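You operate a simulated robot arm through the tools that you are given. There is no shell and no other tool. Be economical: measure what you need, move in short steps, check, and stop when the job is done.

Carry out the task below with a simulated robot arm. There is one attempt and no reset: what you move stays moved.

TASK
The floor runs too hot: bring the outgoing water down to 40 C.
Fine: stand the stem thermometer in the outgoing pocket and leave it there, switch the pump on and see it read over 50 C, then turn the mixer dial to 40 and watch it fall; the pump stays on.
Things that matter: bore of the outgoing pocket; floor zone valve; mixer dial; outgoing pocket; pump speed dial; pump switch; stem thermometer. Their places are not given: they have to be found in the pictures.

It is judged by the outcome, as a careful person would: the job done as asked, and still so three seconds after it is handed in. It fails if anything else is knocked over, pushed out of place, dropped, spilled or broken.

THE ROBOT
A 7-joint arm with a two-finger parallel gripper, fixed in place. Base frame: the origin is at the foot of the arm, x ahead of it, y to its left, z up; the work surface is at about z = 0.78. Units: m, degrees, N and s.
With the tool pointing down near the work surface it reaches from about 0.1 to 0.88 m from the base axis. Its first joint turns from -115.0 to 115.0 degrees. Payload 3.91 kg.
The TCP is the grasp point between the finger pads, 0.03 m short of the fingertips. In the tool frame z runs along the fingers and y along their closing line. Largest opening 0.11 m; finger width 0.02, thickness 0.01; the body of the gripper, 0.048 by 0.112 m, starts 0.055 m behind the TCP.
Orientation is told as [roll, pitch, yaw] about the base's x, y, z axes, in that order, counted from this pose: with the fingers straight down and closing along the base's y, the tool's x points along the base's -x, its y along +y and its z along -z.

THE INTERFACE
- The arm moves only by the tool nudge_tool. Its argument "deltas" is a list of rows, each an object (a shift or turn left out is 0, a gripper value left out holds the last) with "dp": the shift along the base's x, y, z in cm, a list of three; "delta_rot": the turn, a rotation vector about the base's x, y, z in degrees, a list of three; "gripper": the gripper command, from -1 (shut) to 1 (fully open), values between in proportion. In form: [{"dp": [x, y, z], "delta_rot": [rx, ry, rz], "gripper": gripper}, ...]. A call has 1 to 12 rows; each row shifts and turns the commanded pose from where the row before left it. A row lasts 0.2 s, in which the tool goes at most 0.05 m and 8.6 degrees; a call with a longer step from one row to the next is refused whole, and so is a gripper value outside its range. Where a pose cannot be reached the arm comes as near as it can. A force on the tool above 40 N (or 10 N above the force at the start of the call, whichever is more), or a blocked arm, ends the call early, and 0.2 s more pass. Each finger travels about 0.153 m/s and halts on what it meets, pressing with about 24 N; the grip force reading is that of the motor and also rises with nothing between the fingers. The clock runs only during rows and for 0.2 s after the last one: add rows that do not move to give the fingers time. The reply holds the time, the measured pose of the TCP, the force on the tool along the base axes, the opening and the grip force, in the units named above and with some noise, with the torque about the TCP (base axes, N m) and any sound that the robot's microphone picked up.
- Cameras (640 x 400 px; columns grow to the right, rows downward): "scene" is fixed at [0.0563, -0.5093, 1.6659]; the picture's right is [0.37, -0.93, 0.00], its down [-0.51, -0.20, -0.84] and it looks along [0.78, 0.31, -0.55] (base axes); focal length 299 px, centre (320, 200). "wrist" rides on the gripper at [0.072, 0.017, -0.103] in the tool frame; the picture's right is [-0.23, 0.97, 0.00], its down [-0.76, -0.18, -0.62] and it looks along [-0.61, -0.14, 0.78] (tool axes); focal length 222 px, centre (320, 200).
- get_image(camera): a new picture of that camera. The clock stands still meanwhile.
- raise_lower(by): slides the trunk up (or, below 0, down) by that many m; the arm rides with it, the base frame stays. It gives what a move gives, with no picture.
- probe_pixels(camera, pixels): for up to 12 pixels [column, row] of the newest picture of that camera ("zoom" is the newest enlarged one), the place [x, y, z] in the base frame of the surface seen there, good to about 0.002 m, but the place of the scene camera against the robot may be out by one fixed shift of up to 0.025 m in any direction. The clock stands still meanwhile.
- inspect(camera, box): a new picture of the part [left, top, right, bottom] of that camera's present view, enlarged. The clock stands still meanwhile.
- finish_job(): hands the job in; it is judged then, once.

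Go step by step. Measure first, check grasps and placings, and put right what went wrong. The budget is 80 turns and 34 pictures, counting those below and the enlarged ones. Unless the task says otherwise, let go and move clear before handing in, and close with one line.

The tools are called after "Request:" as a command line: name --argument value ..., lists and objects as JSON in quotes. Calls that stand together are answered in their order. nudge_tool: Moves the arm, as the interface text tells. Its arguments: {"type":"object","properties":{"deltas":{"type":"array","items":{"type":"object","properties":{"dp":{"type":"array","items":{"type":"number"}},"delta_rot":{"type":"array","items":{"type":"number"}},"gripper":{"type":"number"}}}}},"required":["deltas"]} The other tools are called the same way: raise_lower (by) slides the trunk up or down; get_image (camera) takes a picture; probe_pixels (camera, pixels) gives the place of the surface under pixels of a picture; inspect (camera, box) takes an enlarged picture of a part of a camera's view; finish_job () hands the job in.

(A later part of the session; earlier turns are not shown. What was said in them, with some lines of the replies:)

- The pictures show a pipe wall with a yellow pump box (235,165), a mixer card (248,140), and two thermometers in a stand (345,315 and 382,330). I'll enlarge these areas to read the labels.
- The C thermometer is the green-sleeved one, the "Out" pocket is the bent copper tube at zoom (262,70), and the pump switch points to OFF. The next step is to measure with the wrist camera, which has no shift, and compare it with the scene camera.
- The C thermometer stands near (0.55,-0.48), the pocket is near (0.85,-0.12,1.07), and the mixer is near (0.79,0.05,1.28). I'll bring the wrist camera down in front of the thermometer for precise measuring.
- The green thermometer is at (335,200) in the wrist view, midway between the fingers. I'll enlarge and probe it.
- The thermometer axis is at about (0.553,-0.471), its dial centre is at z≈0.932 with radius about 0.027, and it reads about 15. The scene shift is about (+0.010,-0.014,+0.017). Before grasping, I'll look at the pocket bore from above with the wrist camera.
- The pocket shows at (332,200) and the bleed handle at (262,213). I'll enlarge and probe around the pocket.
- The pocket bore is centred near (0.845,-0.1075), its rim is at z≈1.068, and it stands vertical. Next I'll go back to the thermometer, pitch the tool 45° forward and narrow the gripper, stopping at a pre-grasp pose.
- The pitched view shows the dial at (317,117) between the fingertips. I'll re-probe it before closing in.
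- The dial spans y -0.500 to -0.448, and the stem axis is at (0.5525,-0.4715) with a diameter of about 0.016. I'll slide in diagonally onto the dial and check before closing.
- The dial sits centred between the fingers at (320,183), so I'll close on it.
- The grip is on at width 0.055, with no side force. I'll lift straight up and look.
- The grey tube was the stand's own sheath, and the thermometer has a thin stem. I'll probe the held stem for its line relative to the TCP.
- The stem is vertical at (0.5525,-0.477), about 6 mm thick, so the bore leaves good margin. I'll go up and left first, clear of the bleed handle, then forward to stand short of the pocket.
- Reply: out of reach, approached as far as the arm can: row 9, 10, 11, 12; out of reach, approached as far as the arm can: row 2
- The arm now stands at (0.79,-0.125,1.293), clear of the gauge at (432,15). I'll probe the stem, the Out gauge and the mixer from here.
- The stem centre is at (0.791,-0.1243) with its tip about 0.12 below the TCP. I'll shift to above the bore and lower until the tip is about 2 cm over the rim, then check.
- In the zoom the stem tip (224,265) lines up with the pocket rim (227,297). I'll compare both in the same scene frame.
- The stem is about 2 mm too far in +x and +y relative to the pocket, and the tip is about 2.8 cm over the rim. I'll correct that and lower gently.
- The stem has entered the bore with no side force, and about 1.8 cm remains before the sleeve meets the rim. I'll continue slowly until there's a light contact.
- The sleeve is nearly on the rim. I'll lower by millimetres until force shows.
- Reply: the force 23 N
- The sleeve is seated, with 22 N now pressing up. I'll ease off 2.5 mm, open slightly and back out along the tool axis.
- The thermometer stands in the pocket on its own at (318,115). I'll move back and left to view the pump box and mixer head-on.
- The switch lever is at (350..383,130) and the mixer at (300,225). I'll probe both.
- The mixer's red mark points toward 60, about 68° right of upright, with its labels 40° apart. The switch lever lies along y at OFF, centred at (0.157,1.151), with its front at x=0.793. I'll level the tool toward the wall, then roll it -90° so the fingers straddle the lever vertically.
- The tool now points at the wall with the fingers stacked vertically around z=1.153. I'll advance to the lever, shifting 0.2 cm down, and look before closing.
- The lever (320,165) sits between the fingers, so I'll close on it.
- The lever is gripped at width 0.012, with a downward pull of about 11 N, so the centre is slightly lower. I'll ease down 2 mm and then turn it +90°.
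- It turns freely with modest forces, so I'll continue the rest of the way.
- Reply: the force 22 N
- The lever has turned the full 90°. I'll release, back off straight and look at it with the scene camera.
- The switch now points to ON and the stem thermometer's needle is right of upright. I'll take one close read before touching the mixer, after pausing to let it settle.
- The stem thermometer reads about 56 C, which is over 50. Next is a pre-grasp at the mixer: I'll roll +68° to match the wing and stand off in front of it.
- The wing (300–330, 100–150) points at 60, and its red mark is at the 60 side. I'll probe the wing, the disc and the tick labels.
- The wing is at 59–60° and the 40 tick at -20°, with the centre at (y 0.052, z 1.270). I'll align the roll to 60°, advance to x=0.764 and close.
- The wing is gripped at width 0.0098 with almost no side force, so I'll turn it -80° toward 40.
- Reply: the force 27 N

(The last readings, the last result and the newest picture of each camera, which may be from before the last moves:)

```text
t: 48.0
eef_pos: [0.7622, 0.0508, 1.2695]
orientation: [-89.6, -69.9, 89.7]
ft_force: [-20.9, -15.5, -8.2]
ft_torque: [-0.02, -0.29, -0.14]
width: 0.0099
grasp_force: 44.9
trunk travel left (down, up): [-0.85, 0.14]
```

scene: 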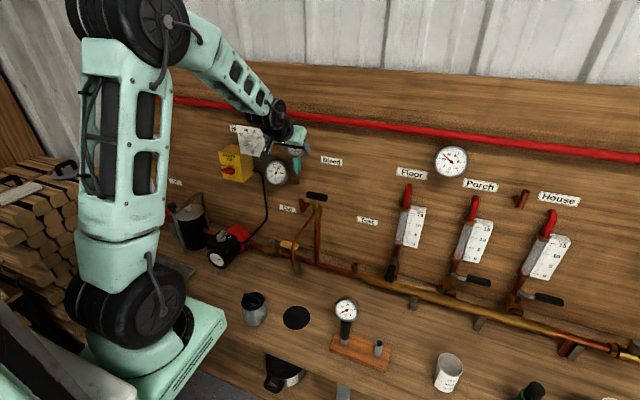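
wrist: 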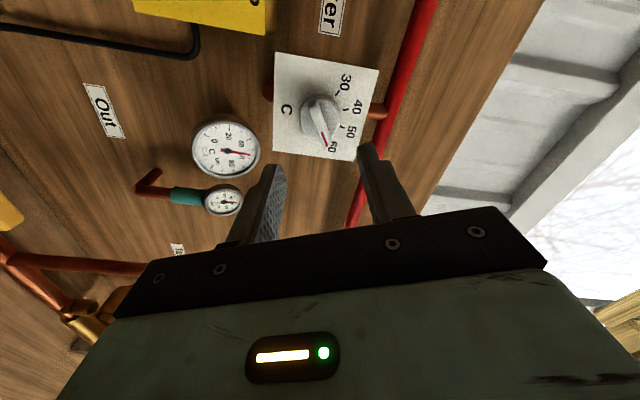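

The roll is now -20°, which matches the 40 mark. I'll release, back straight off, wait, and look.

Request:
nudge_tool --deltas '[{"gripper": -0.6}, {"gripper": -0.3}, {}, {"dp": [-3, 0, 0]}, {"dp": [-4, 0, 0]}, {"dp": [-2, 3, 0]}, {"dp": [0, 4, 0]}, {"dp": [0, 4, 0]}, {"dp": [0, 4, 0]}, {}, {}, {}]'

Request:
inspect --camera "scene" --box '[215, 115, 335, 195]'

```text
t: 50.6
eef_pos: [0.6759, 0.1996, 1.2683]
orientation: [-90.1, -69.9, 90.0]
ft_force: [-0.1, -0.8, -0.5]
ft_torque: [-0.01, -0.03, 0.04]
width: 0.0385
grasp_force: 0.1
trunk travel left (down, up): [-0.85, 0.14]
```

```text
5.00 times, centred on (275, 155) of scene
```

zoom: 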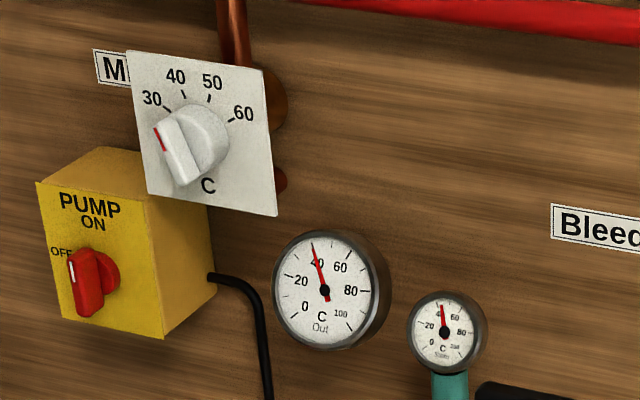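

The mixer wing now points toward 40 and both gauges are falling. I'll probe the wing angle and wait for the reading to settle.

Request:
probe_pixels --camera "zoom" --pixels '[[157, 127], [161, 138], [165, 147], [175, 165], [183, 181], [170, 122], [180, 135], [192, 158], [170, 156]]'

Request:
nudge_tool --deltas '[{}, {}, {}, {}, {}, {}, {}, {}, {}, {}, {}, {}]'

Request:
nudge_tool --deltas '[{}, {}, {}, {}, {}, {}, {}, {}, {}, {}, {}, {}]'

Request:
inspect --camera "scene" --box '[235, 125, 335, 195]'

```text
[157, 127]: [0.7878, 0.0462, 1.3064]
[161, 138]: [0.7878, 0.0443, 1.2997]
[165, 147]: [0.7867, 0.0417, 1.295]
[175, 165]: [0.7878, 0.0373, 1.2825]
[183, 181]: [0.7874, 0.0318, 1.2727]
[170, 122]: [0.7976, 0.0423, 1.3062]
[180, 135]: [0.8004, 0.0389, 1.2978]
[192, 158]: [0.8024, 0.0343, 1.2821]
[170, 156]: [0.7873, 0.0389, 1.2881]
```

```text
t: 53.2
eef_pos: [0.6751, 0.1999, 1.269]
orientation: [-90.0, -70.0, 89.9]
ft_force: [-0.1, -0.3, 0.4]
ft_torque: [0.01, -0.03, -0.01]
width: 0.0387
grasp_force: 0.0
trunk travel left (down, up): [-0.85, 0.14]
```

```text
t: 55.8
eef_pos: [0.6749, 0.1994, 1.2695]
orientation: [-90.0, -70.0, 89.9]
ft_force: [-0.5, 0.4, -0.2]
ft_torque: [0.01, -0.02, 0.04]
width: 0.0385
grasp_force: 0.0
trunk travel left (down, up): [-0.85, 0.14]
```

```text
5.71 times, centred on (285, 160) of scene
```

zoom: 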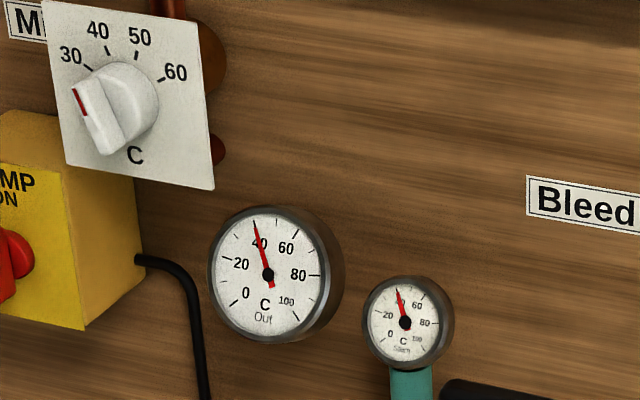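

The wing stands at about -20°, on the 40 mark. Both the Out gauge and the stem thermometer have settled at 40 C, the pump is ON and the arm is clear, so I'm handing in.

Request:
finish_job

```text
The job is handed in.
```

The outgoing water is down to 40 C: with the pump on, the stem thermometer in the outgoing pocket read about 56 C, and it fell to 40 C after I turned the mixer dial to 40. The thermometer is still in the pocket and the pump is still on.
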